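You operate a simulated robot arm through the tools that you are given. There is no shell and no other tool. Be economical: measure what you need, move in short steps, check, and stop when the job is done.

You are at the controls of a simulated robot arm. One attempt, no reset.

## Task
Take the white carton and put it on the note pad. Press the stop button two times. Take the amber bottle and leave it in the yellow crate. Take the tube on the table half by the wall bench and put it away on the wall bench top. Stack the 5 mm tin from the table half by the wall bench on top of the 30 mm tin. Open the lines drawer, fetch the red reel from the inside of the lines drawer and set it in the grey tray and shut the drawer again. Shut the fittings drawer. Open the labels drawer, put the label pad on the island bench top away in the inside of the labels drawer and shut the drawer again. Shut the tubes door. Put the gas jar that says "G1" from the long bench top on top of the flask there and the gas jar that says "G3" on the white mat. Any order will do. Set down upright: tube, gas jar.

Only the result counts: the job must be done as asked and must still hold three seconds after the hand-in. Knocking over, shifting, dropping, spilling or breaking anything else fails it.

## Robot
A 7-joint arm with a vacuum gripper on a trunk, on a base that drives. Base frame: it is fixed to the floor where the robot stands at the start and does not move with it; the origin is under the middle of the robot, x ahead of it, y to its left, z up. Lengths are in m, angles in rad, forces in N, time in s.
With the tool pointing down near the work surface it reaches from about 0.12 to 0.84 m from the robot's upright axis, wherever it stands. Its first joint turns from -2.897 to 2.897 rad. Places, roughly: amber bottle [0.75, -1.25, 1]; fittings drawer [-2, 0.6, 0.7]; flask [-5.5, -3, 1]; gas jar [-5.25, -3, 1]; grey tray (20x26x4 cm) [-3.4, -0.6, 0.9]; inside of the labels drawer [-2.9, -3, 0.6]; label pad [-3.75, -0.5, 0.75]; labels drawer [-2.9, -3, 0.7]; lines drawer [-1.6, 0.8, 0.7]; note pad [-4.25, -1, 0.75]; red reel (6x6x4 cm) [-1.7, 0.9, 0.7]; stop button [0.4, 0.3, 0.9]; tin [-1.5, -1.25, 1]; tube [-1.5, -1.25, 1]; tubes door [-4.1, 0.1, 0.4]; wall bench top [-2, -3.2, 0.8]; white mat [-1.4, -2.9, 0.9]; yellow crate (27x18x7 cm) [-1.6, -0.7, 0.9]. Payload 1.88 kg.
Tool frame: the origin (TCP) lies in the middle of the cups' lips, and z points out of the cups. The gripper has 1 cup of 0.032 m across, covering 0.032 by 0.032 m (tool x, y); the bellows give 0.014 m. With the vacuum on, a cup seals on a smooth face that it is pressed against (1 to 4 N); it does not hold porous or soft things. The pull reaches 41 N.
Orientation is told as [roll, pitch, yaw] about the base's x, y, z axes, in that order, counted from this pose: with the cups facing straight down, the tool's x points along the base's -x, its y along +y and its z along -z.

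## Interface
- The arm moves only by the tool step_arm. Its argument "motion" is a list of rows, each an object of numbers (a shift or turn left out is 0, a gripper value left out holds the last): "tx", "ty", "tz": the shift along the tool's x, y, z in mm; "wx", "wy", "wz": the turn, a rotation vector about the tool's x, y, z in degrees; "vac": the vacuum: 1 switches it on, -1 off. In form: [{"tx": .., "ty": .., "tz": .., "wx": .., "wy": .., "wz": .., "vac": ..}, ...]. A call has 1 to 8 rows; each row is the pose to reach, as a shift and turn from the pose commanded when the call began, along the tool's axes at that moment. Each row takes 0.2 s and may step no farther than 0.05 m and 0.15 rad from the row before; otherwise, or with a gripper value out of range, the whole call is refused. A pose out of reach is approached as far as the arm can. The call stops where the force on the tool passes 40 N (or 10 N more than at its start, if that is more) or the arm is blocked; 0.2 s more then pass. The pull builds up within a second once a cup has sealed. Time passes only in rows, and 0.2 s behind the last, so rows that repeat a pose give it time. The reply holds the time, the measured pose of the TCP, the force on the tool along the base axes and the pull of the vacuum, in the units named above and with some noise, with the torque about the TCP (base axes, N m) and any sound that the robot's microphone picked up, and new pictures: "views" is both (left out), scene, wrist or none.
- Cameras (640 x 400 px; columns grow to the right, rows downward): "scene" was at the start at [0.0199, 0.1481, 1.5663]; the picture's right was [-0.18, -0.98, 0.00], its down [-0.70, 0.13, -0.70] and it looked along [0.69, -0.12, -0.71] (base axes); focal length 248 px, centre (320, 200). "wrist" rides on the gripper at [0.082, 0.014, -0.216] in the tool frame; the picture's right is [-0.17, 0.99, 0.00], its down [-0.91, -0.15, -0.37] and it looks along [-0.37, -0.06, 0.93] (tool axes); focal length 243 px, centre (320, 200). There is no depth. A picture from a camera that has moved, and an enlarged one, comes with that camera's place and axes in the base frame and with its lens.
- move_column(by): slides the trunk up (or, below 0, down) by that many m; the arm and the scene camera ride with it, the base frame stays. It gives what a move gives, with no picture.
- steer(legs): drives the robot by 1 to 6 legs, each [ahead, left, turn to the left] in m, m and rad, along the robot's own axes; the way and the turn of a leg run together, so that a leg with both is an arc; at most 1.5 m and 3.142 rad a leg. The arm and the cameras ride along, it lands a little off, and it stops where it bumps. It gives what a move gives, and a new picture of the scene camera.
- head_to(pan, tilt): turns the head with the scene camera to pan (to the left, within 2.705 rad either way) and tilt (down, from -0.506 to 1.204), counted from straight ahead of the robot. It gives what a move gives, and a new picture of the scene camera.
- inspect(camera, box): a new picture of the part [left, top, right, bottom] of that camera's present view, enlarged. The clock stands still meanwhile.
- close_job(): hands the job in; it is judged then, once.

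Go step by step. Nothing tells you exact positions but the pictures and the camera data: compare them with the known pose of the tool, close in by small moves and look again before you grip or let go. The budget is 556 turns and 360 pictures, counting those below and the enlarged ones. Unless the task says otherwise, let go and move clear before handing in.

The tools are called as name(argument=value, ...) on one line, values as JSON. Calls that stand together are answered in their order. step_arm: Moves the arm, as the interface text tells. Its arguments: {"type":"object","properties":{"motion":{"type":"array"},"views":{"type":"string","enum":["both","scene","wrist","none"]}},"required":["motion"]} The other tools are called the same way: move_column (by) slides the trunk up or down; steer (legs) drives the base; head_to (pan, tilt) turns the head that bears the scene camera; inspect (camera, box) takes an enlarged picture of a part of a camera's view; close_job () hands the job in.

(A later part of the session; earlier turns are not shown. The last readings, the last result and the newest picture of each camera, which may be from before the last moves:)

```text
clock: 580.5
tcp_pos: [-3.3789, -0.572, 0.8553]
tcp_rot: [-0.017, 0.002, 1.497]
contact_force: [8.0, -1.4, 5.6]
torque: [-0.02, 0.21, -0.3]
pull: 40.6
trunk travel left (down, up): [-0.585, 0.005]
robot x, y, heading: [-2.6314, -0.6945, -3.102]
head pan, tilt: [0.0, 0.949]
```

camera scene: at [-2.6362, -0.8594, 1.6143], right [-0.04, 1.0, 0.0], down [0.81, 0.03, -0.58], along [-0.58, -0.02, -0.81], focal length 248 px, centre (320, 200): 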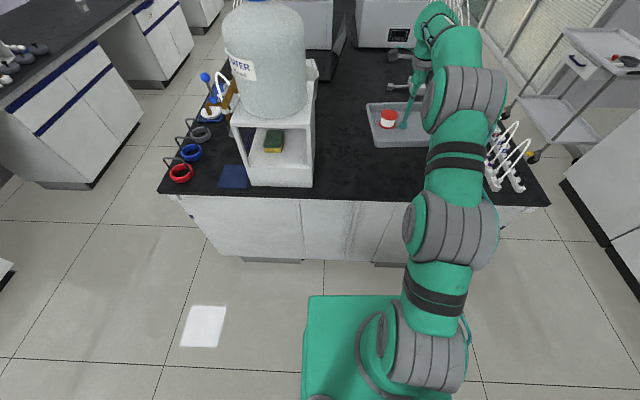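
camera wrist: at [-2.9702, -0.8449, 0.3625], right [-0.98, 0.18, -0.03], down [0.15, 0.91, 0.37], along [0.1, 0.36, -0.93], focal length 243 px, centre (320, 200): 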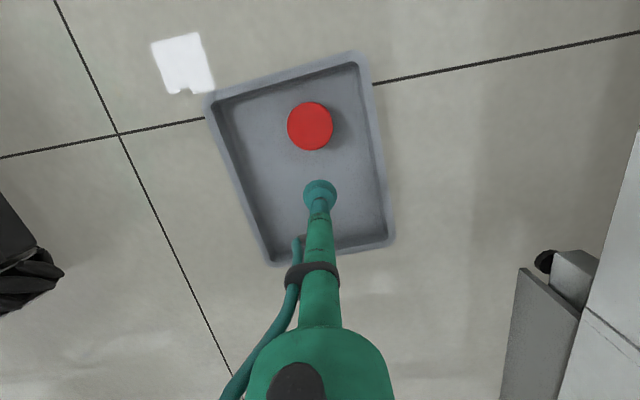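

Set down. I'll ease, release, and lift straight up past the reel.

step_arm(motion=[{"tz": -1.5}, {"tz": -1.5, "vac": -1}, {"tz": -1.5}, {"tz": -1.5}, {"tz": -8}, {"tz": -40}, {"tz": -85}, {"tz": -130}], views="none")

head_to(pan=0.1, tilt=0.65)

```text
clock: 582.4
tcp_pos: [-3.3806, -0.5738, 0.9834]
tcp_rot: [-0.018, 0.002, 1.499]
contact_force: [0.1, 0.1, 0.4]
torque: [0.01, 0.0, -0.01]
pull: 0.2
trunk travel left (down, up): [-0.585, 0.005]
robot x, y, heading: [-2.6332, -0.6961, -3.103]
head pan, tilt: [0.0, 0.949]
```

```text
clock: 583.1
tcp_pos: [-3.381, -0.574, 0.9813]
tcp_rot: [-0.018, 0.002, 1.498]
contact_force: [-0.4, -0.5, -0.5]
torque: [0.03, 0.0, 0.0]
pull: 0.0
trunk travel left (down, up): [-0.585, 0.005]
robot x, y, heading: [-2.6261, -0.6916, -3.103]
head pan, tilt: [0.099, 0.649]
camera scene: at [-2.6492, -0.8686, 1.6384], right [-0.14, 0.99, 0.0], down [0.6, 0.08, -0.8], along [-0.79, -0.11, -0.61], focal length 248 px, centre (320, 200)
```

scene: 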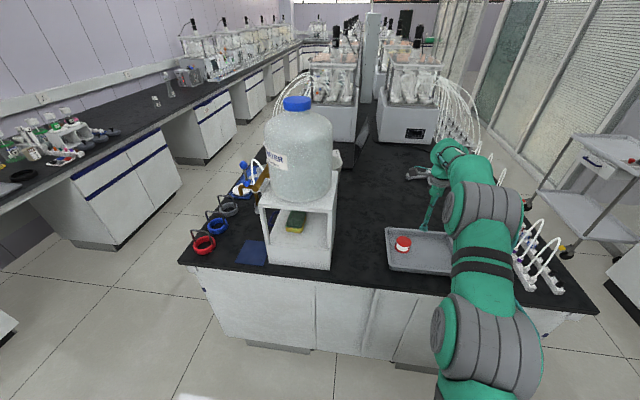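

The tray with the reel is back in place and the water stand has not moved. Now I retract the arm before driving to shut the lines drawer.

step_arm(motion=[{"ty": -35, "tx": -3, "tz": -15}, {"ty": -70, "tx": -6, "tz": -30}, {"ty": -105, "tx": -9, "tz": -45}, {"ty": -140, "tx": -12, "tz": -60}, {"ty": -175, "tx": -15, "tz": -75}, {"ty": -210, "tx": -18, "tz": -90}, {"ty": -245, "tx": -21, "tz": -105}, {"ty": -280, "tx": -24, "tz": -120}], views="none")

```text
clock: 585.0
tcp_pos: [-3.1028, -0.5691, 1.1076]
tcp_rot: [-0.02, 0.001, 1.499]
contact_force: [0.0, 0.1, -0.6]
torque: [0.02, 0.01, -0.01]
pull: 0.0
trunk travel left (down, up): [-0.585, 0.005]
robot x, y, heading: [-2.6279, -0.6943, -3.097]
head pan, tilt: [0.099, 0.649]
```

steer(legs=[[-0.42, 0, 0], [0, 0, -1.6], [0.42, 0, 0], [0, -0.36, 0]])

head_to(pan=0.1, tilt=0.9)

```text
clock: 595.5
tcp_pos: [-1.7249, 0.2243, 1.1078]
tcp_rot: [-0.017, 0.003, -0.096]
contact_force: [0.7, -0.3, -0.1]
torque: [-0.02, -0.03, -0.03]
pull: 0.1
trunk travel left (down, up): [-0.585, 0.005]
robot x, y, heading: [-1.8585, -0.2475, 1.591]
head pan, tilt: [0.099, 0.649]
camera scene: at [-2.0327, -0.2249, 1.6385], right [0.99, 0.12, 0.0], down [0.07, -0.6, -0.8], along [-0.09, 0.79, -0.6], focal length 248 px, centre (320, 200)
```

scene: 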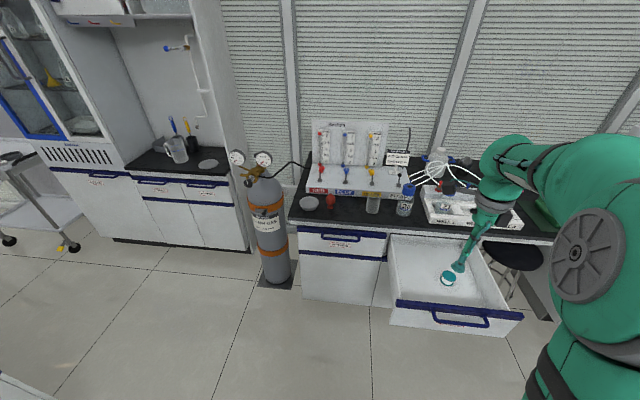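

```text
clock: 596.3
tcp_pos: [-1.7254, 0.2243, 1.1069]
tcp_rot: [-0.018, 0.001, -0.096]
contact_force: [0.1, -0.7, 0.2]
torque: [0.0, -0.01, 0.01]
pull: 0.1
trunk travel left (down, up): [-0.585, 0.005]
robot x, y, heading: [-1.8582, -0.2456, 1.589]
head pan, tilt: [0.099, 0.901]
camera scene: at [-2.0315, -0.2361, 1.618], right [0.99, 0.12, 0.0], down [0.09, -0.78, -0.62], along [-0.07, 0.62, -0.78], focal length 248 px, centre (320, 200)
```

scene: 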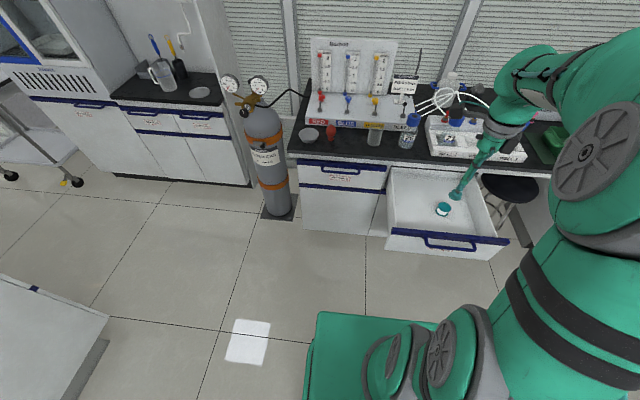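

The handle bar is at about [-1.58, 0.29]. I'll shift the base 0.2 m right for reach.

steer(legs=[[0.05, -0.2, 0]])

```text
clock: 598.0
tcp_pos: [-1.5217, 0.2776, 1.1067]
tcp_rot: [-0.017, 0.001, -0.093]
contact_force: [0.1, -0.7, 0.3]
torque: [0.02, -0.05, -0.01]
pull: 0.0
trunk travel left (down, up): [-0.585, 0.005]
robot x, y, heading: [-1.656, -0.1937, 1.592]
head pan, tilt: [0.099, 0.901]
camera scene: at [-1.827, -0.1823, 1.618], right [0.99, 0.12, 0.0], down [0.09, -0.78, -0.62], along [-0.08, 0.62, -0.78], focal length 248 px, centre (320, 200)
```

scene: 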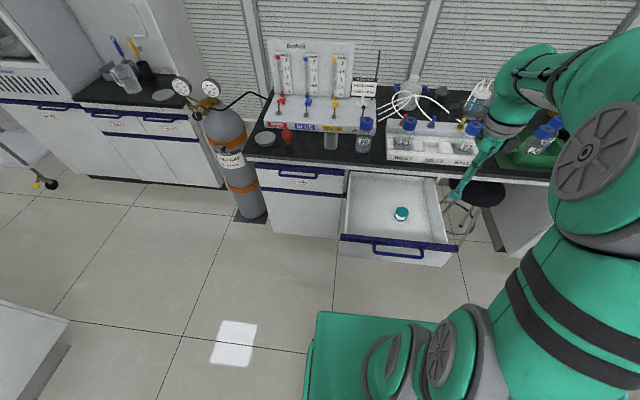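

I'll go in front of the handle and descend.

step_arm(motion=[{"tx": 28, "ty": -44}, {"tx": 55, "ty": -89}, {"tx": 55, "ty": -89, "tz": 48}, {"tx": 55, "ty": -89, "tz": 96}, {"tx": 55, "ty": -89, "tz": 144}, {"tx": 55, "ty": -89, "tz": 192}, {"tx": 55, "ty": -89, "tz": 240}, {"tx": 55, "ty": -89, "tz": 288}], views="none")

step_arm(motion=[{"tz": 40}, {"tz": 75}, {"tz": 107}], views="scene")

```text
refused: row 1 steps farther than a row can; nothing moved
```

```text
clock: 598.8
tcp_pos: [-1.5231, 0.2759, 1.0013]
tcp_rot: [-0.017, 0.002, -0.091]
contact_force: [0.8, 0.1, 0.2]
torque: [-0.01, 0.01, 0.01]
pull: 0.0
trunk travel left (down, up): [-0.585, 0.005]
robot x, y, heading: [-1.6557, -0.1933, 1.592]
head pan, tilt: [0.099, 0.901]
camera scene: at [-1.8273, -0.1823, 1.618], right [0.99, 0.12, 0.0], down [0.09, -0.78, -0.62], along [-0.07, 0.62, -0.78], focal length 248 px, centre (320, 200)
```

scene: 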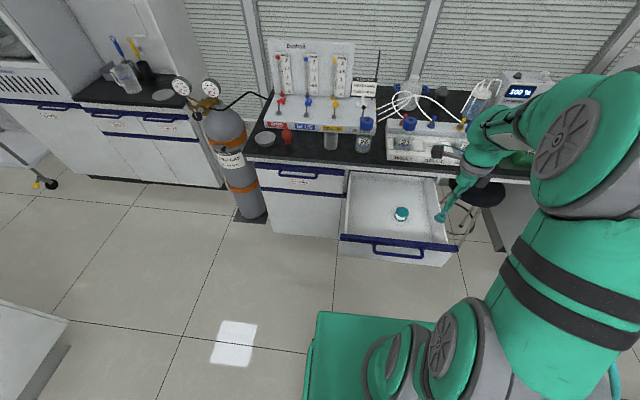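

step_arm(motion=[{"tx": 18, "ty": -30}, {"tx": 37, "ty": -60}, {"tx": 55, "ty": -89}, {"tx": 55, "ty": -89, "tz": 45}, {"tx": 55, "ty": -89, "tz": 90}, {"tx": 55, "ty": -89, "tz": 135}, {"tx": 55, "ty": -89, "tz": 180}, {"tx": 55, "ty": -89, "tz": 225}], views="none")

```text
clock: 600.3
tcp_pos: [-1.5769, 0.2361, 0.8846]
tcp_rot: [0.025, 0.006, -0.093]
contact_force: [-0.1, -1.1, 0.7]
torque: [0.16, -0.05, -0.02]
pull: 0.0
out of reach, approached as far as the arm can: row 7
trunk travel left (down, up): [-0.585, 0.005]
robot x, y, heading: [-1.6572, -0.196, 1.595]
head pan, tilt: [0.099, 0.901]
stopped in row 7: the arm was blocked; the commanded pose is now the measured one
```

The arm blocks when folded that low, but lowering the trunk keeps its posture. I'll lower the trunk by 0.18 m.

move_column(by=-0.18)

step_arm(motion=[{"ty": 30, "tx": 3}, {"ty": 60, "tx": 6}, {"ty": 90, "tx": 8}, {"ty": 120, "tx": 11}, {"ty": 150, "tx": 14}, {"ty": 180, "tx": 17}, {"ty": 210, "tx": 20}], views="scene")

```text
clock: 602.3
tcp_pos: [-1.5792, 0.2271, 0.6994]
tcp_rot: [-0.008, 0.013, -0.093]
contact_force: [-0.7, 0.4, -0.2]
torque: [-0.02, -0.01, -0.02]
pull: 0.1
trunk travel left (down, up): [-0.405, 0.185]
robot x, y, heading: [-1.6562, -0.1939, 1.591]
head pan, tilt: [0.099, 0.901]
```

```text
clock: 603.9
tcp_pos: [-1.5787, 0.4453, 0.7165]
tcp_rot: [0.026, 0.009, -0.095]
contact_force: [-1.1, 0.3, 0.5]
torque: [0.03, 0.02, -0.03]
pull: 0.0
trunk travel left (down, up): [-0.405, 0.185]
robot x, y, heading: [-1.6566, -0.1952, 1.593]
head pan, tilt: [0.099, 0.901]
camera scene: at [-1.8272, -0.1825, 1.4379], right [0.99, 0.12, 0.0], down [0.09, -0.78, -0.62], along [-0.07, 0.62, -0.78], focal length 248 px, centre (320, 200)
```

scene: 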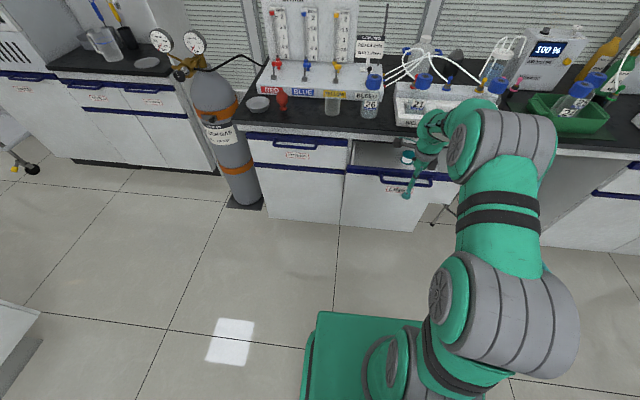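

It is closing. I'll continue, with small steps at the end.

step_arm(motion=[{"ty": 30, "tx": 3}, {"ty": 60, "tx": 6}, {"ty": 90, "tx": 8}, {"ty": 115, "tx": 11}, {"ty": 135, "tx": 13}], views="none")

step_arm(motion=[{"ty": 9, "tx": 1}, {"ty": 18, "tx": 2}, {"ty": 27, "tx": 2.5}, {"ty": 36, "tx": 3}, {"ty": 45, "tx": 4}, {"ty": 54, "tx": 5}], views="none")

```text
clock: 605.1
tcp_pos: [-1.5788, 0.5787, 0.7232]
tcp_rot: [0.028, 0.01, -0.093]
contact_force: [0.8, 1.4, 0.8]
torque: [0.01, 0.0, 0.05]
pull: 0.0
trunk travel left (down, up): [-0.405, 0.185]
robot x, y, heading: [-1.6558, -0.1923, 1.593]
head pan, tilt: [0.099, 0.901]
```

```text
clock: 606.2
tcp_pos: [-1.5774, 0.613, 0.7172]
tcp_rot: [0.003, 0.006, -0.087]
contact_force: [-2.4, -10.4, 3.3]
torque: [0.47, -0.08, 0.0]
pull: 0.1
trunk travel left (down, up): [-0.405, 0.185]
robot x, y, heading: [-1.6577, -0.1923, 1.591]
head pan, tilt: [0.099, 0.901]
stopped in row 5: the force on the tool passed its limit at 48 N (the readings are from after the stop); the commanded pose is now the measured one
```

Hit the stop. I'll back off and verify.

step_arm(motion=[{"ty": -30, "tx": -3}, {"ty": -70, "tx": -6}, {"ty": -110, "tx": -10}, {"ty": -150, "tx": -14}], views="none")

inspect(camera="scene", box=[230, 90, 470, 240])

```text
clock: 607.2
tcp_pos: [-1.5762, 0.4638, 0.7171]
tcp_rot: [0.008, 0.006, -0.089]
contact_force: [0.0, 0.2, -0.6]
torque: [-0.03, -0.01, 0.01]
pull: 0.1
trunk travel left (down, up): [-0.405, 0.185]
robot x, y, heading: [-1.6522, -0.1903, 1.592]
head pan, tilt: [0.099, 0.901]
```

```text
2.67 times, centred on (350, 165) of scene
camera zoom: at [-1.8273, -0.1826, 1.4379], right [0.99, 0.12, 0.0], down [0.09, -0.78, -0.62], along [-0.08, 0.62, -0.78], focal length 662 px, centre (240, 293)
```

zoom: 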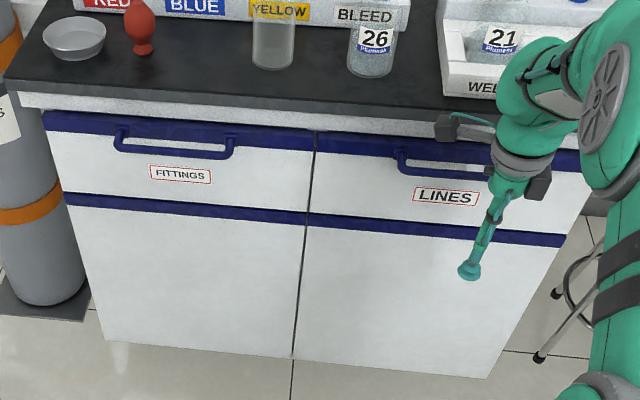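

Both LINES and FITTINGS are flush shut. I'll lift the arm, tuck, and go look at the tubes door on the island's north side.

step_arm(motion=[{"tz": -45, "ty": -15}, {"tz": -90, "ty": -30}, {"tz": -135, "ty": -45}, {"tz": -180, "ty": -60}, {"tz": -225, "ty": -75}, {"tz": -270, "ty": -90}, {"tz": -315, "ty": -100}, {"tz": -350, "ty": -110}], views="none")

```text
clock: 609.0
tcp_pos: [-1.5842, 0.3514, 1.0653]
tcp_rot: [0.006, 0.005, -0.086]
contact_force: [-1.0, 0.3, -0.6]
torque: [-0.04, -0.02, 0.02]
pull: 0.0
trunk travel left (down, up): [-0.405, 0.185]
robot x, y, heading: [-1.6557, -0.1912, 1.59]
head pan, tilt: [0.099, 0.901]
```

step_arm(motion=[{"ty": -40, "tz": -15}, {"ty": -80, "tz": -30}, {"ty": -115, "tz": -45}], views="none")

steer(legs=[[-0.05, 0.95, 0]])

head_to(pan=1.3, tilt=0.45)

```text
clock: 609.9
tcp_pos: [-1.5943, 0.2364, 1.1097]
tcp_rot: [0.005, 0.004, -0.087]
contact_force: [1.0, -0.2, -1.1]
torque: [0.0, 0.04, -0.01]
pull: 0.1
trunk travel left (down, up): [-0.405, 0.185]
robot x, y, heading: [-1.6528, -0.1921, 1.598]
head pan, tilt: [0.099, 0.901]
```

```text
clock: 614.9
tcp_pos: [-2.552, 0.1666, 1.1095]
tcp_rot: [0.006, 0.006, -0.091]
contact_force: [-0.2, 0.1, 0.1]
torque: [-0.02, 0.0, 0.01]
pull: 0.1
trunk travel left (down, up): [-0.405, 0.185]
robot x, y, heading: [-2.6156, -0.2625, 1.589]
head pan, tilt: [0.099, 0.901]
camera scene: at [-2.7856, -0.2522, 1.4379], right [0.99, 0.12, 0.0], down [0.09, -0.78, -0.62], along [-0.07, 0.62, -0.78], focal length 248 px, centre (320, 200)
```

scene: 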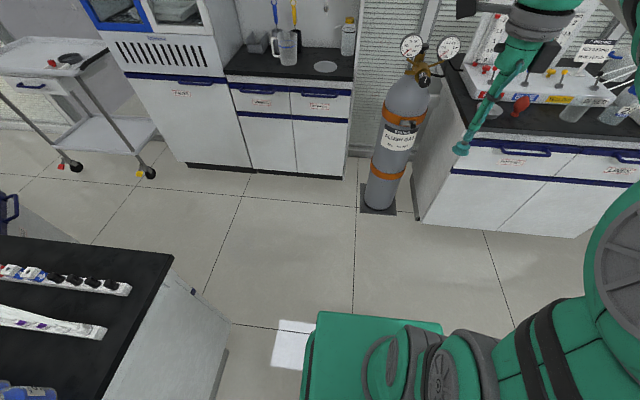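

```text
clock: 616.3
tcp_pos: [-2.5523, 0.1654, 1.1099]
tcp_rot: [0.007, 0.005, -0.09]
contact_force: [0.0, -0.5, -0.4]
torque: [0.03, 0.02, 0.01]
pull: 0.1
trunk travel left (down, up): [-0.405, 0.185]
robot x, y, heading: [-2.6138, -0.2627, 1.589]
head pan, tilt: [1.3, 0.45]
camera scene: at [-2.8657, -0.3044, 1.4762], right [0.25, 0.97, 0.0], down [0.42, -0.11, -0.9], along [-0.87, 0.22, -0.44], focal length 248 px, centre (320, 200)
```

scene: 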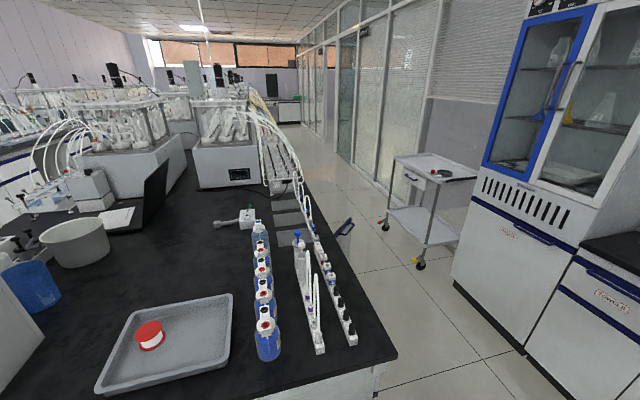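

The island's north edge is at y≈-0.02 and the corridor beyond is free. I'll turn to face -x, then move into that corridor.

steer(legs=[[0, 0, 1.55], [0, -0.72, 0], [0.55, 0, 0]])

head_to(pan=0.3, tilt=0.7)

```text
clock: 626.7
tcp_pos: [-3.5748, 0.5618, 1.1104]
tcp_rot: [0.007, 0.004, 1.439]
contact_force: [0.8, 0.8, -0.4]
torque: [-0.01, -0.04, 0.0]
pull: 0.0
trunk travel left (down, up): [-0.405, 0.185]
robot x, y, heading: [-3.1477, 0.4821, 3.118]
head pan, tilt: [1.3, 0.45]
camera scene: at [-3.1195, 0.2265, 1.4763], right [-0.96, 0.29, 0.0], down [0.13, 0.42, -0.9], along [-0.26, -0.86, -0.44], focal length 248 px, centre (320, 200)
```

scene: 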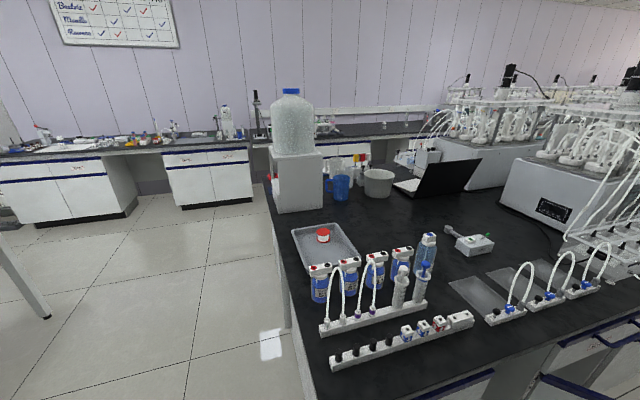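

```text
clock: 628.0
tcp_pos: [-3.576, 0.5626, 1.1099]
tcp_rot: [0.006, 0.005, 1.438]
contact_force: [-0.2, -0.4, -0.7]
torque: [0.01, 0.01, 0.0]
pull: 0.1
trunk travel left (down, up): [-0.405, 0.185]
robot x, y, heading: [-3.1486, 0.479, 3.114]
head pan, tilt: [0.3, 0.7]
camera scene: at [-3.1746, 0.2913, 1.4541], right [-0.27, 0.96, 0.0], down [0.62, 0.18, -0.77], along [-0.74, -0.21, -0.64], focal length 248 px, centre (320, 200)
```

scene: 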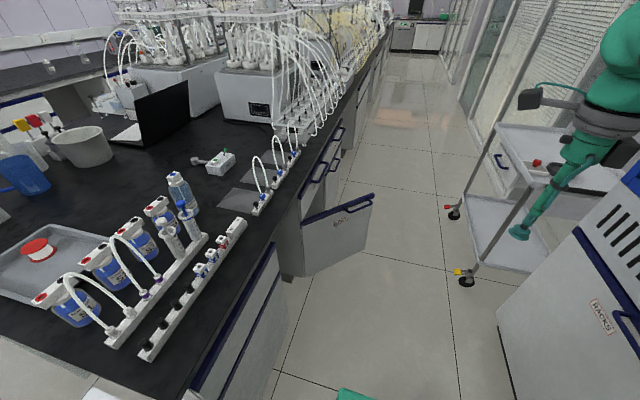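

The TUBES door is about 49° open, hinged near [-3.96, -0.01] with its free edge near [-4.23, 0.29]; pushing its outer face toward -x/-y shuts it. I'll drive up the corridor.

steer(legs=[[0.48, 0.0, 0]])

move_column(by=-0.2)

```text
clock: 630.8
tcp_pos: [-4.0503, 0.565, 1.1098]
tcp_rot: [0.008, 0.004, 1.45]
contact_force: [-0.5, 0.6, 0.5]
torque: [-0.01, 0.03, -0.03]
pull: 0.0
trunk travel left (down, up): [-0.405, 0.185]
robot x, y, heading: [-3.6213, 0.4915, 3.13]
head pan, tilt: [0.3, 0.7]
camera scene: at [-3.6476, 0.2993, 1.4541], right [-0.29, 0.96, 0.0], down [0.62, 0.18, -0.77], along [-0.73, -0.22, -0.64], focal length 248 px, centre (320, 200)
```

scene: 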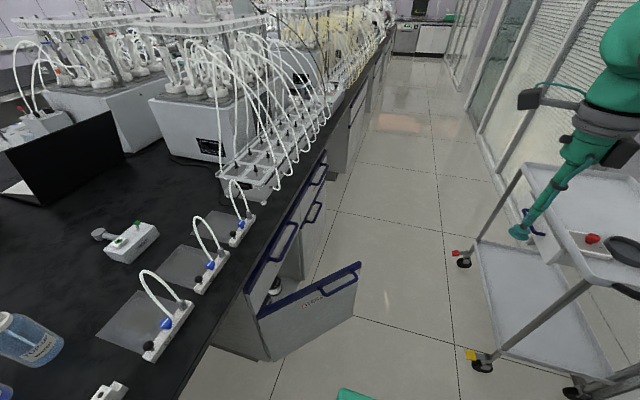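

```text
clock: 633.0
tcp_pos: [-4.0518, 0.5645, 0.9105]
tcp_rot: [0.007, 0.004, 1.448]
contact_force: [0.9, 0.9, -0.3]
torque: [-0.02, -0.02, 0.01]
pull: 0.0
trunk travel left (down, up): [-0.205, 0.385]
robot x, y, heading: [-3.6242, 0.4917, 3.132]
head pan, tilt: [0.3, 0.7]
```

move_column(by=-0.2)

step_arm(motion=[{"tx": 35, "ty": 3}, {"tx": 75, "ty": 6}, {"tx": 112, "ty": 9}, {"tx": 148, "ty": 12}, {"tx": 148, "ty": 12, "tz": 45}, {"tx": 148, "ty": 12, "tz": 90}, {"tx": 148, "ty": 12, "tz": 135}, {"tx": 148, "ty": 12, "tz": 180}], views="none")

```text
clock: 635.2
tcp_pos: [-4.0515, 0.564, 0.7106]
tcp_rot: [0.007, 0.005, 1.449]
contact_force: [0.0, 0.7, -0.5]
torque: [0.01, 0.0, -0.05]
pull: 0.1
trunk travel left (down, up): [-0.005, 0.585]
robot x, y, heading: [-3.6206, 0.4885, 3.135]
head pan, tilt: [0.3, 0.7]
```

```text
clock: 637.0
tcp_pos: [-4.0847, 0.4192, 0.5311]
tcp_rot: [0.006, 0.006, 1.449]
contact_force: [-0.2, -0.1, -0.4]
torque: [0.01, 0.04, -0.01]
pull: 0.0
trunk travel left (down, up): [-0.005, 0.585]
robot x, y, heading: [-3.6259, 0.4915, 3.129]
head pan, tilt: [0.3, 0.7]
```

Now pushing the door along its arc.

step_arm(motion=[{"tx": 42, "ty": 19}, {"tx": 85, "ty": 38}, {"tx": 128, "ty": 57}, {"tx": 171, "ty": 76}, {"tx": 213, "ty": 95}, {"tx": 256, "ty": 113}, {"tx": 298, "ty": 132}, {"tx": 339, "ty": 150}], views="scene")

```text
clock: 638.8
tcp_pos: [-4.2717, 0.098, 0.5316]
tcp_rot: [0.005, 0.004, 1.448]
contact_force: [-8.0, -0.6, -2.9]
torque: [0.22, -1.89, -0.67]
pull: 0.1
trunk travel left (down, up): [-0.005, 0.585]
robot x, y, heading: [-3.6287, 0.4882, 3.131]
head pan, tilt: [0.3, 0.7]
camera scene: at [-3.6484, 0.2991, 1.054], right [-0.28, 0.96, 0.0], down [0.62, 0.18, -0.76], along [-0.73, -0.22, -0.64], focal length 248 px, centre (320, 200)
```

scene: 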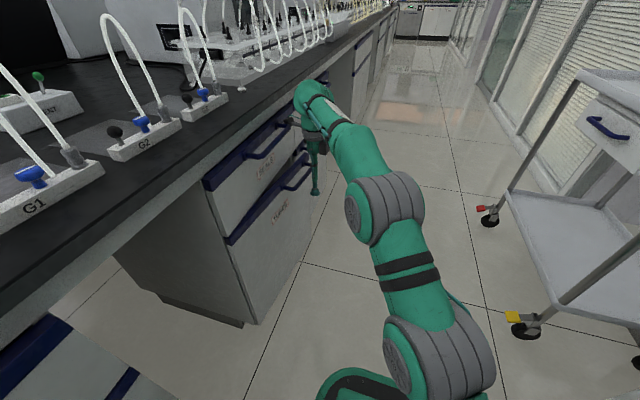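

It looks shut. I'll press a little more toward the face to be sure.

step_arm(motion=[{"tx": 8, "ty": -1}, {"tx": 16, "ty": -2}, {"tx": 24, "ty": -3}, {"tx": 32, "ty": -4}], views="none")

inspect(camera="scene", box=[190, 80, 380, 330])

```text
clock: 639.6
tcp_pos: [-4.2743, 0.085, 0.5329]
tcp_rot: [0.005, -0.001, 1.446]
contact_force: [4.6, 10.4, -1.2]
torque: [-2.4, 1.04, 0.3]
pull: 0.0
trunk travel left (down, up): [-0.005, 0.585]
robot x, y, heading: [-3.6268, 0.4896, 3.129]
head pan, tilt: [0.3, 0.7]
stopped in row 3: the force on the tool passed its limit at 52 N (the readings are from after the stop); the commanded pose is now the measured one
```

```text
1.60 times, centred on (285, 205) of scene
camera zoom: at [-3.6479, 0.3005, 1.0542], right [-0.28, 0.96, 0.0], down [0.62, 0.18, -0.77], along [-0.73, -0.22, -0.64], focal length 397 px, centre (376, 192)
```

zoom: 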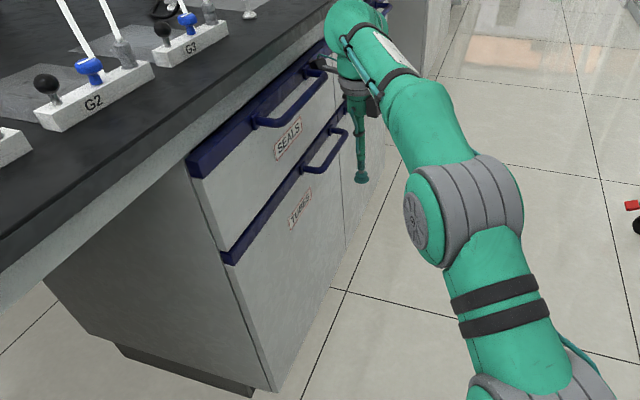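

The TUBES door is flush. I'll back off and raise the arm.

step_arm(motion=[{"tx": -35, "ty": -8}, {"tx": -75, "ty": -18}, {"tx": -115, "ty": -28}, {"tx": -155, "ty": -38}, {"tx": -195, "ty": -48}, {"tx": -235, "ty": -58}, {"tx": -275, "ty": -68}, {"tx": -310, "ty": -78}], views="none")

move_column(by=0.4)

head_to(pan=1.1, tilt=0.55)

```text
clock: 639.9
tcp_pos: [-4.2733, 0.1049, 0.5334]
tcp_rot: [0.009, 0.001, 1.427]
contact_force: [-15.1, -0.7, 4.9]
torque: [-0.17, -3.17, -1.07]
pull: 0.0
trunk travel left (down, up): [-0.005, 0.585]
robot x, y, heading: [-3.6258, 0.4873, 3.128]
head pan, tilt: [0.3, 0.7]
stopped in row 1: the force on the tool passed its limit at 46 N (the readings are from after the stop); the commanded pose is now the measured one
```

```text
clock: 643.8
tcp_pos: [-4.2718, 0.1048, 0.9317]
tcp_rot: [0.007, -0.001, 1.432]
contact_force: [0.4, -0.2, -0.2]
torque: [0.01, -0.02, -0.02]
pull: 0.0
trunk travel left (down, up): [-0.405, 0.185]
robot x, y, heading: [-3.6253, 0.4894, 3.129]
head pan, tilt: [0.3, 0.7]
```

```text
clock: 644.9
tcp_pos: [-4.2718, 0.1041, 0.9325]
tcp_rot: [0.008, -0.001, 1.43]
contact_force: [0.3, -0.2, -0.2]
torque: [0.0, -0.01, -0.01]
pull: 0.0
trunk travel left (down, up): [-0.405, 0.185]
robot x, y, heading: [-3.6249, 0.4911, 3.128]
head pan, tilt: [1.1, 0.55]
camera scene: at [-3.6095, 0.2441, 1.4672], right [-0.88, 0.47, 0.0], down [0.24, 0.46, -0.85], along [-0.4, -0.75, -0.52], focal length 248 px, centre (320, 200)
```

scene: 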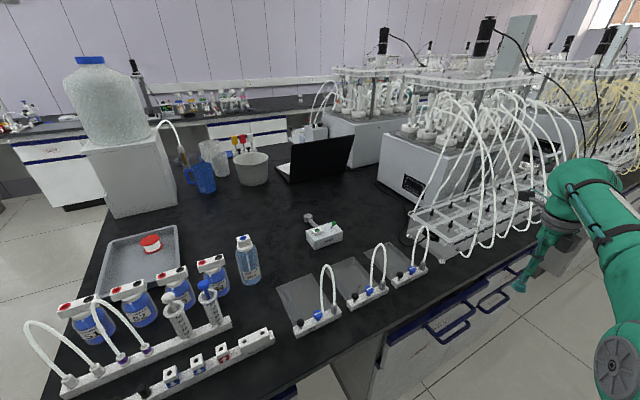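

The tool had been hooked in the door handle when I backed off, so I must re-check the door.

head_to(pan=0.5, tilt=0.85)

```text
clock: 645.9
tcp_pos: [-4.2718, 0.1045, 0.9318]
tcp_rot: [0.009, 0.0, 1.43]
contact_force: [-0.8, 0.1, 0.3]
torque: [0.04, 0.01, -0.02]
pull: 0.0
trunk travel left (down, up): [-0.405, 0.185]
robot x, y, heading: [-3.6286, 0.4881, 3.127]
head pan, tilt: [0.499, 0.85]
camera scene: at [-3.6367, 0.287, 1.4418], right [-0.47, 0.88, 0.0], down [0.66, 0.35, -0.66], along [-0.58, -0.31, -0.75], focal length 248 px, centre (320, 200)
```

scene: 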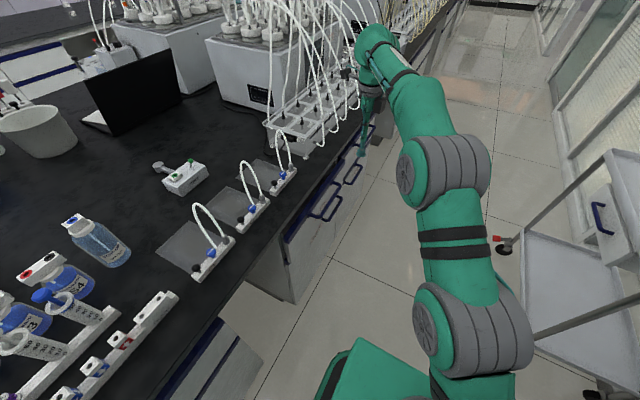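

inspect(camera="scene", box=[240, 120, 400, 310])

```text
2.11 times, centred on (320, 215) of scene
camera zoom: at [-3.6367, 0.287, 1.4418], right [-0.47, 0.88, 0.0], down [0.66, 0.35, -0.66], along [-0.58, -0.31, -0.75], focal length 522 px, centre (320, 168)
```

zoom: 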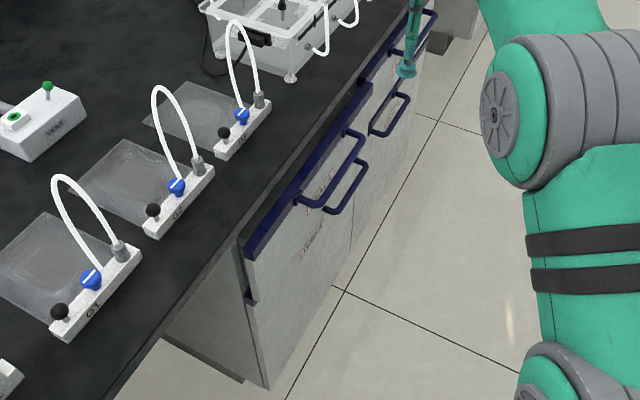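

The SEALS drawer above seems to have been pulled out slightly. I'll check with the wrist camera.

inspect(camera="wrist", box=[0, 0, 640, 400])

```text
1.00 times, centred on (320, 200) of wrist (not enlarged: the box is as wide or as high as the picture)
camera zoom: at [-4.2949, 0.0243, 1.1483], right [-0.95, 0.3, 0.01], down [0.28, 0.88, 0.37], along [0.11, 0.36, -0.93], focal length 243 px, centre (320, 200)
```

zoom: 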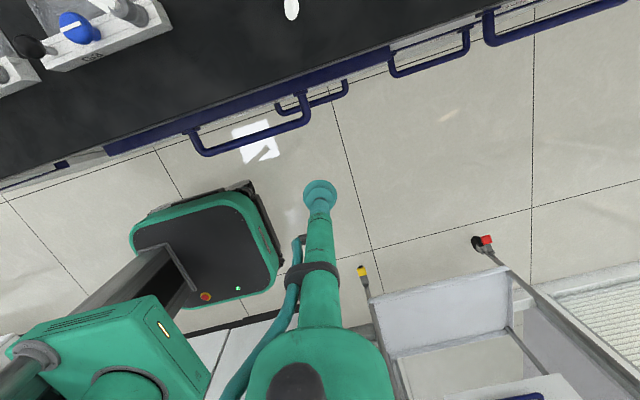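

inspect(camera="wrist", box=[40, 90, 200, 200])

inspect(camera="wrist", box=[270, 10, 490, 130])

```text
3.64 times, centred on (120, 145) of wrist
camera zoom: at [-4.2949, 0.0243, 1.1483], right [-0.95, 0.3, 0.01], down [0.28, 0.88, 0.37], along [0.11, 0.36, -0.93], focal length 882 px, centre (1047, 400)
```

zoom: 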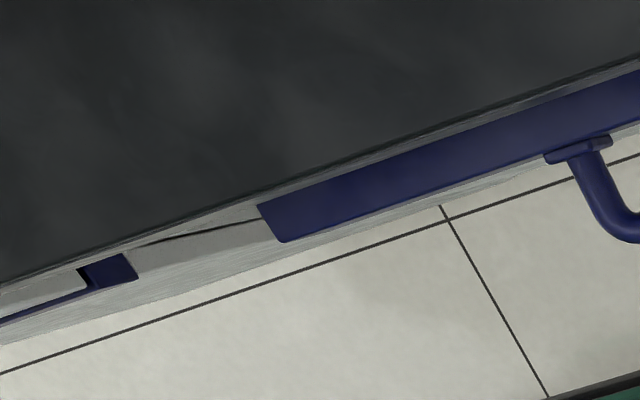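

```text
2.91 times, centred on (380, 70) of wrist
camera zoom: at [-4.2949, 0.0243, 1.1483], right [-0.95, 0.3, 0.01], down [0.28, 0.88, 0.37], along [0.11, 0.36, -0.93], focal length 706 px, centre (146, 578)
```

zoom: 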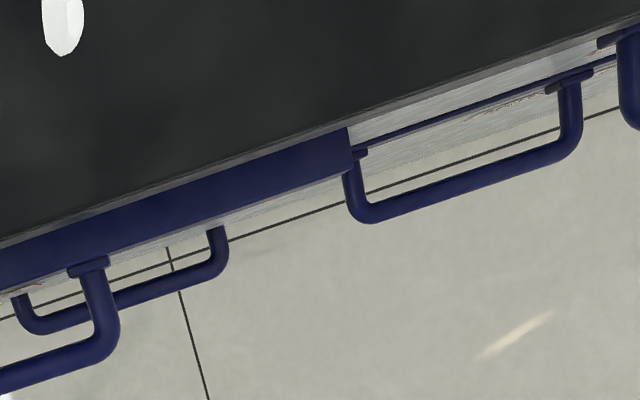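

The SEALS drawer sticks out about 3 cm because I snagged its handle. I'll push it back: go out in front of its handle first.

step_arm(motion=[{"tx": -35, "ty": -27}, {"tx": -71, "ty": -54}, {"tx": -107, "ty": -81}, {"tx": -107, "ty": -81, "tz": 45}, {"tx": -107, "ty": -81, "tz": 90}, {"tx": -107, "ty": -81, "tz": 135}, {"tx": -107, "ty": -81, "tz": 180}, {"tx": -107, "ty": -81, "tz": 222}], views="none")

```text
clock: 647.7
tcp_pos: [-4.1791, 0.1983, 0.7112]
tcp_rot: [0.007, -0.002, 1.433]
contact_force: [-1.0, -1.0, 1.1]
torque: [0.04, -0.12, -0.02]
pull: 0.1
trunk travel left (down, up): [-0.405, 0.185]
robot x, y, heading: [-3.627, 0.49, 3.129]
head pan, tilt: [0.499, 0.85]
```

Now pushing straight in.

step_arm(motion=[{"tx": 40, "ty": -6}, {"tx": 80, "ty": -11}, {"tx": 105, "ty": -15}, {"tx": 120, "ty": -17}, {"tx": 132, "ty": -19}, {"tx": 144, "ty": -20}, {"tx": 156, "ty": -22}, {"tx": 168, "ty": -24}], views="none")

```text
clock: 649.5
tcp_pos: [-4.1791, 0.0373, 0.7091]
tcp_rot: [0.004, -0.01, 1.43]
contact_force: [-1.4, 31.1, 2.3]
torque: [-1.6, -0.02, -0.02]
pull: 0.0
trunk travel left (down, up): [-0.405, 0.185]
robot x, y, heading: [-3.6252, 0.4886, 3.124]
head pan, tilt: [0.499, 0.85]
```

Resistance of 31 N: it is home. I'll retreat straight out and check for snagging.

step_arm(motion=[{"tx": -15, "ty": 2}, {"tx": -40, "ty": 6}, {"tx": -80, "ty": 11}, {"tx": -120, "ty": 17}, {"tx": -160, "ty": 23}], views="none")

step_arm(motion=[{"tz": -45}, {"tz": -90}, {"tz": -135}, {"tz": -180}, {"tz": -225}, {"tz": -270}], views="none")

inspect(camera="scene", box=[240, 120, 400, 310])

```text
clock: 650.7
tcp_pos: [-4.1797, 0.1935, 0.7118]
tcp_rot: [0.007, -0.001, 1.432]
contact_force: [0.3, 0.7, -0.5]
torque: [0.04, -0.01, -0.04]
pull: 0.1
trunk travel left (down, up): [-0.405, 0.185]
robot x, y, heading: [-3.6235, 0.4932, 3.126]
head pan, tilt: [0.499, 0.85]
```

```text
clock: 652.1
tcp_pos: [-4.1771, 0.1922, 0.9808]
tcp_rot: [0.006, -0.001, 1.432]
contact_force: [0.1, 0.0, 0.1]
torque: [0.02, -0.02, 0.0]
pull: 0.0
trunk travel left (down, up): [-0.405, 0.185]
robot x, y, heading: [-3.6244, 0.4914, 3.126]
head pan, tilt: [0.499, 0.85]
```

```text
2.11 times, centred on (320, 215) of scene
camera zoom: at [-3.6368, 0.287, 1.4417], right [-0.47, 0.88, 0.0], down [0.66, 0.35, -0.66], along [-0.58, -0.31, -0.75], focal length 522 px, centre (320, 168)
```

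zoom: 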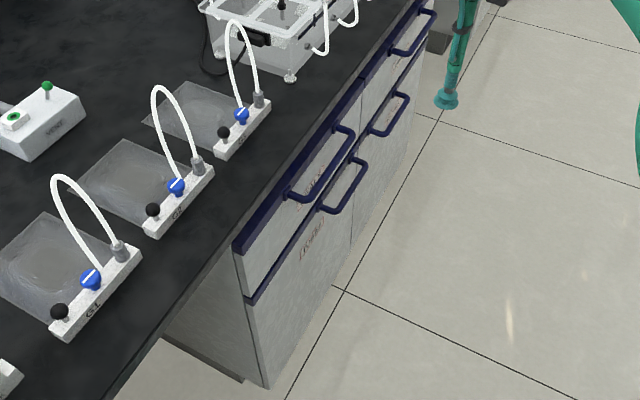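

SEALS and TUBES are both flush now. I'll tuck the arm and drive round to the island's south side, where the note pad lies.

step_arm(motion=[{"tx": -6, "ty": -40, "tz": -20}, {"tx": -11, "ty": -80, "tz": -40}, {"tx": -17, "ty": -120, "tz": -60}, {"tx": -22, "ty": -160, "tz": -80}, {"tx": -28, "ty": -198, "tz": -100}], views="none")

```text
clock: 653.3
tcp_pos: [-3.9758, 0.1949, 1.0769]
tcp_rot: [0.008, 0.0, 1.432]
contact_force: [-0.7, -1.4, 0.7]
torque: [0.02, -0.03, 0.03]
pull: 0.0
trunk travel left (down, up): [-0.405, 0.185]
robot x, y, heading: [-3.6237, 0.4871, 3.129]
head pan, tilt: [0.499, 0.85]
```

steer(legs=[[-1.1, 0.05, 0], [0, 1.2, 0], [0, 1.05, 0], [0, 0, -1.56]])

```text
clock: 658.8
tcp_pos: [-2.8742, 0.128, 1.0776]
tcp_rot: [0.008, 0.0, 1.455]
contact_force: [-0.1, -0.7, 0.9]
torque: [0.02, -0.02, 0.0]
pull: 0.0
trunk travel left (down, up): [-0.405, 0.185]
robot x, y, heading: [-2.5336, 0.4302, -3.132]
head pan, tilt: [0.499, 0.85]
stopped in leg 1: the robot was blocked; the commanded pose is now the measured one
camera scene: at [-2.5371, 0.2297, 1.4418], right [-0.49, 0.87, 0.0], down [0.66, 0.37, -0.66], along [-0.58, -0.32, -0.75], focal length 248 px, centre (320, 200)
```

scene: 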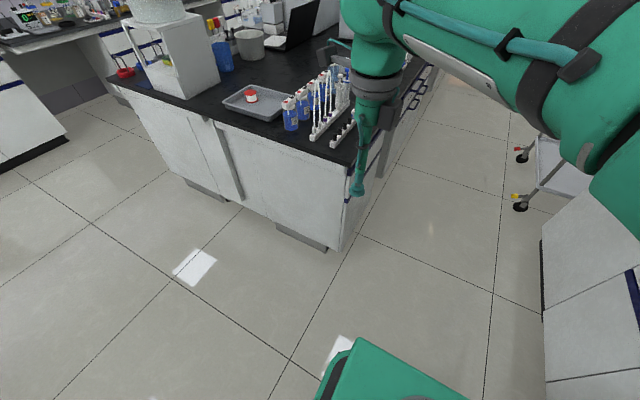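

The base bumped the end of the window bench at the end of the leg. I'll move off it and continue.

steer(legs=[[0.05, 0.4, 0], [0, 1.2, 0], [0, 0.62, 0]])

```text
clock: 670.1
tcp_pos: [-2.8707, -2.1113, 1.0778]
tcp_rot: [0.01, 0.003, 1.474]
contact_force: [-0.1, -0.6, -0.4]
torque: [-0.03, -0.01, 0.02]
pull: 0.1
trunk travel left (down, up): [-0.405, 0.185]
robot x, y, heading: [-2.5298, -1.7998, -3.116]
head pan, tilt: [0.499, 0.85]
camera scene: at [-2.5361, -2.0034, 1.4418], right [-0.5, 0.86, 0.0], down [0.65, 0.38, -0.66], along [-0.57, -0.33, -0.75], focal length 248 px, centre (320, 200)
```

scene: 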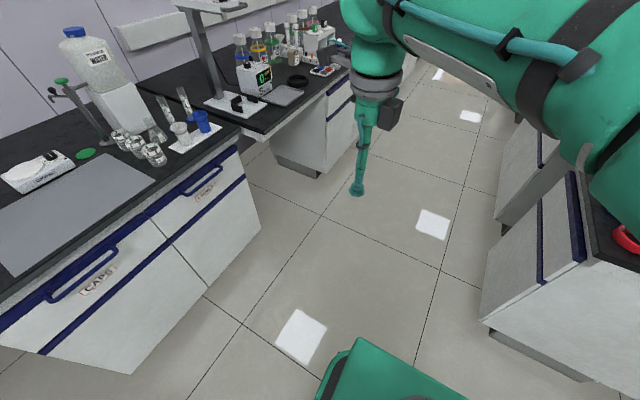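

steer(legs=[[1.45, 0, 0]])

head_to(pan=-1.5, tilt=0.55)

```text
clock: 677.3
tcp_pos: [-4.3121, -2.1303, 1.0792]
tcp_rot: [0.009, 0.001, 1.453]
contact_force: [-0.1, 0.6, 0.1]
torque: [0.0, 0.02, -0.01]
pull: 0.1
trunk travel left (down, up): [-0.405, 0.185]
robot x, y, heading: [-3.9709, -1.8259, -3.138]
head pan, tilt: [0.499, 0.85]
camera scene: at [-3.9751, -2.0288, 1.4418], right [-0.48, 0.87, 0.0], down [0.66, 0.36, -0.66], along [-0.58, -0.32, -0.75], focal length 248 px, centre (320, 200)
```

scene: 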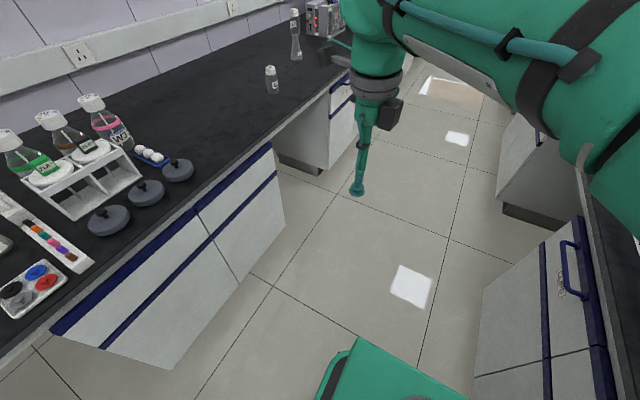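

```text
clock: 679.2
tcp_pos: [-4.3131, -2.1292, 1.0773]
tcp_rot: [0.009, 0.001, 1.455]
contact_force: [0.8, -0.4, 0.3]
torque: [0.0, 0.03, -0.01]
pull: 0.0
trunk travel left (down, up): [-0.405, 0.185]
robot x, y, heading: [-3.9662, -1.8233, -3.137]
head pan, tilt: [-1.499, 0.55]
camera scene: at [-3.9139, -1.9013, 1.4672], right [1.0, 0.08, 0.0], down [0.04, -0.52, -0.85], along [-0.07, 0.85, -0.52], focal length 248 px, centre (320, 200)
```

scene: 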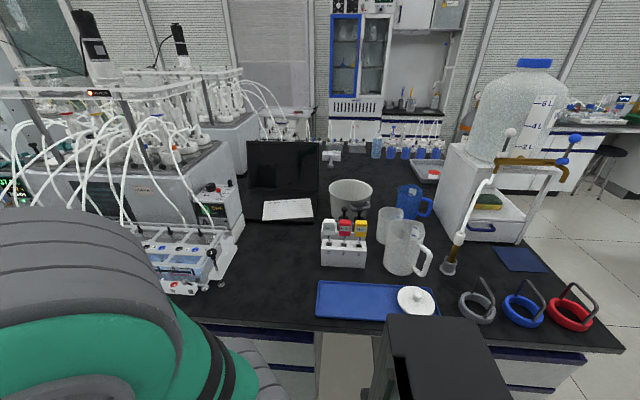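

The note pad lies on the open laptop at pixel (288, 210). I'll zoom to read it and look for a white carton around.

inspect(camera="scene", box=[230, 130, 450, 280])

```text
2.67 times, centred on (340, 205) of scene
camera zoom: at [-3.9139, -1.9013, 1.4672], right [1.0, 0.08, 0.0], down [0.04, -0.52, -0.85], along [-0.07, 0.85, -0.52], focal length 662 px, centre (267, 187)
```

zoom: 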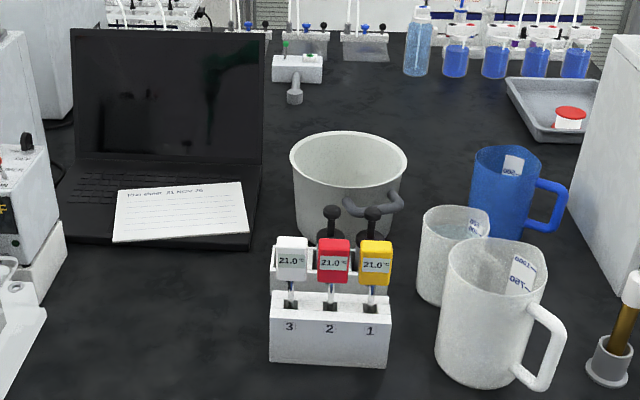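

No carton near the note pad, which is at about [-4.12, -1.03, 0.88]. The white carton I recall is the small printed box at the back of the start bench, near [0.72, -0.21]. I'll drive there along the corridor.

steer(legs=[[-1.45, 0, 0], [-1.4, 0, 0], [-0.8, 0, 0]])

```text
clock: 696.7
tcp_pos: [-0.7075, -2.088, 1.0779]
tcp_rot: [0.007, 0.002, 1.441]
contact_force: [0.9, 0.0, 0.4]
torque: [-0.02, -0.03, 0.01]
pull: 0.2
trunk travel left (down, up): [-0.405, 0.185]
robot x, y, heading: [-0.362, -1.7888, 3.138]
head pan, tilt: [-1.499, 0.55]
camera scene: at [-0.3049, -1.8658, 1.4672], right [1.0, 0.07, 0.0], down [0.03, -0.52, -0.85], along [-0.06, 0.85, -0.52], focal length 248 px, centre (320, 200)
```

scene: 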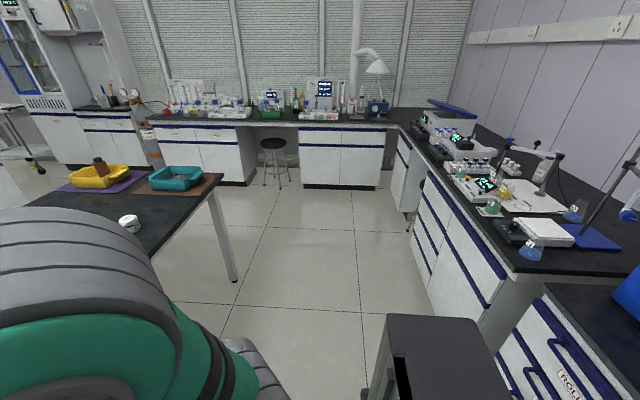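

steer(legs=[[0, 0, -3.13], [0, 1.5, 0], [0.3, 0.08, 0]])

head_to(pan=-0.1, tilt=0.75)

```text
clock: 713.2
tcp_pos: [0.327, 0.0789, 1.0772]
tcp_rot: [0.009, 0.002, -1.727]
contact_force: [0.2, 0.3, 1.3]
torque: [-0.01, -0.02, -0.01]
pull: 0.1
trunk travel left (down, up): [-0.405, 0.185]
robot x, y, heading: [-0.0302, -0.2128, -0.037]
head pan, tilt: [-1.499, 0.55]
camera scene: at [-0.0793, -0.1361, 1.4672], right [-1.0, -0.04, 0.0], down [-0.02, 0.52, -0.85], along [0.03, -0.85, -0.52], focal length 248 px, centre (320, 200)
```

scene: 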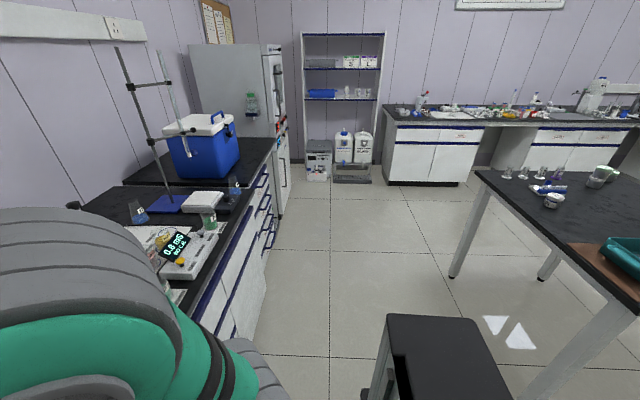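

```text
clock: 714.8
tcp_pos: [0.3275, 0.0788, 1.078]
tcp_rot: [0.008, 0.002, -1.729]
contact_force: [0.5, 0.4, 0.4]
torque: [-0.02, 0.06, -0.03]
pull: 0.1
trunk travel left (down, up): [-0.405, 0.185]
robot x, y, heading: [-0.0283, -0.2071, -0.035]
head pan, tilt: [-0.099, 0.75]
camera scene: at [-0.0006, -0.0573, 1.4498], right [-0.13, -0.99, 0.0], down [-0.68, 0.09, -0.73], along [0.72, -0.1, -0.68], focal length 248 px, centre (320, 200)
```

scene: 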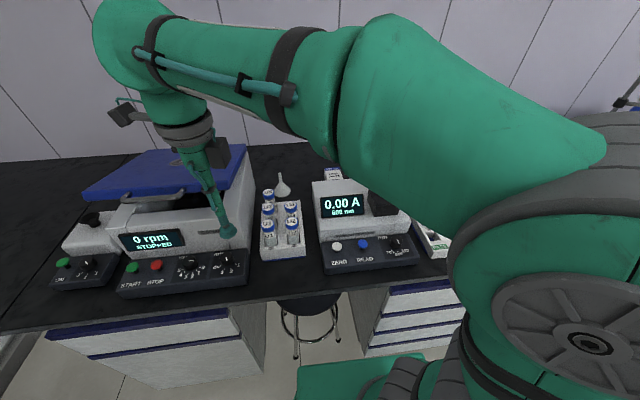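

The tool is close to the centrifuge, so I'll be careful. I see a carton behind the photometer; zooming in.

inspect(camera="scene", box=[300, 150, 364, 190])

inspect(camera="wrist", box=[0, 0, 640, 400])

```text
10.00 times, centred on (332, 170) of scene
camera zoom: at [-0.0006, -0.0573, 1.4498], right [-0.13, -0.99, 0.0], down [-0.68, 0.09, -0.73], along [0.72, -0.1, -0.68], focal length 2481 px, centre (200, 500)
```

zoom: 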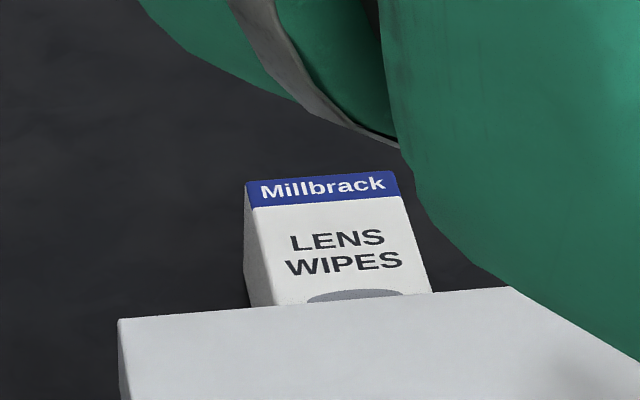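

```text
1.00 times, centred on (320, 200) of wrist (not enlarged: the box is as wide or as high as the picture)
camera zoom: at [0.3531, 0.1567, 1.2939], right [0.95, -0.32, 0.01], down [-0.3, -0.88, 0.37], along [-0.11, -0.35, -0.93], focal length 243 px, centre (320, 200)
```

zoom: 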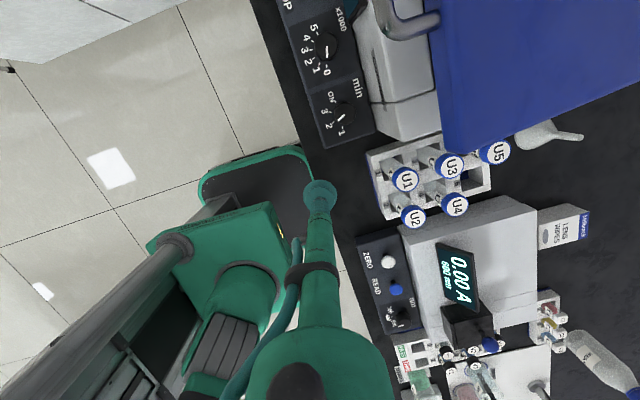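

The carton "LENS WIPES" sits at about [0.715, -0.20] with its top at z≈0.90. I'll raise the trunk and reach over the photometer.

move_column(by=0.18)

step_arm(motion=[{"tx": -21, "ty": 43}, {"tx": -43, "ty": 87}, {"tx": -64, "ty": 130}, {"tx": -85, "ty": 173}, {"tx": -107, "ty": 217}, {"tx": -128, "ty": 260}], views="none")

step_arm(motion=[{"tx": -21, "ty": 43, "tz": 10}, {"tx": -43, "ty": 87, "tz": 25}, {"tx": -64, "ty": 130, "tz": 40}, {"tx": -85, "ty": 173, "tz": 60}])

```text
clock: 716.8
tcp_pos: [0.3288, 0.0788, 1.2569]
tcp_rot: [0.009, 0.001, -1.727]
contact_force: [-0.2, 0.0, 0.0]
torque: [0.01, 0.0, -0.03]
pull: 0.1
trunk travel left (down, up): [-0.585, 0.005]
robot x, y, heading: [-0.0278, -0.2099, -0.033]
head pan, tilt: [-0.099, 0.75]
```

```text
clock: 718.1
tcp_pos: [0.5662, -0.0868, 1.2599]
tcp_rot: [0.01, 0.003, -1.729]
contact_force: [0.2, -0.1, 0.0]
torque: [-0.04, 0.03, 0.0]
pull: 0.2
trunk travel left (down, up): [-0.585, 0.005]
robot x, y, heading: [-0.0291, -0.2113, -0.032]
head pan, tilt: [-0.099, 0.75]
```

```text
refused: row 2 steps farther than a row can; nothing moved
```

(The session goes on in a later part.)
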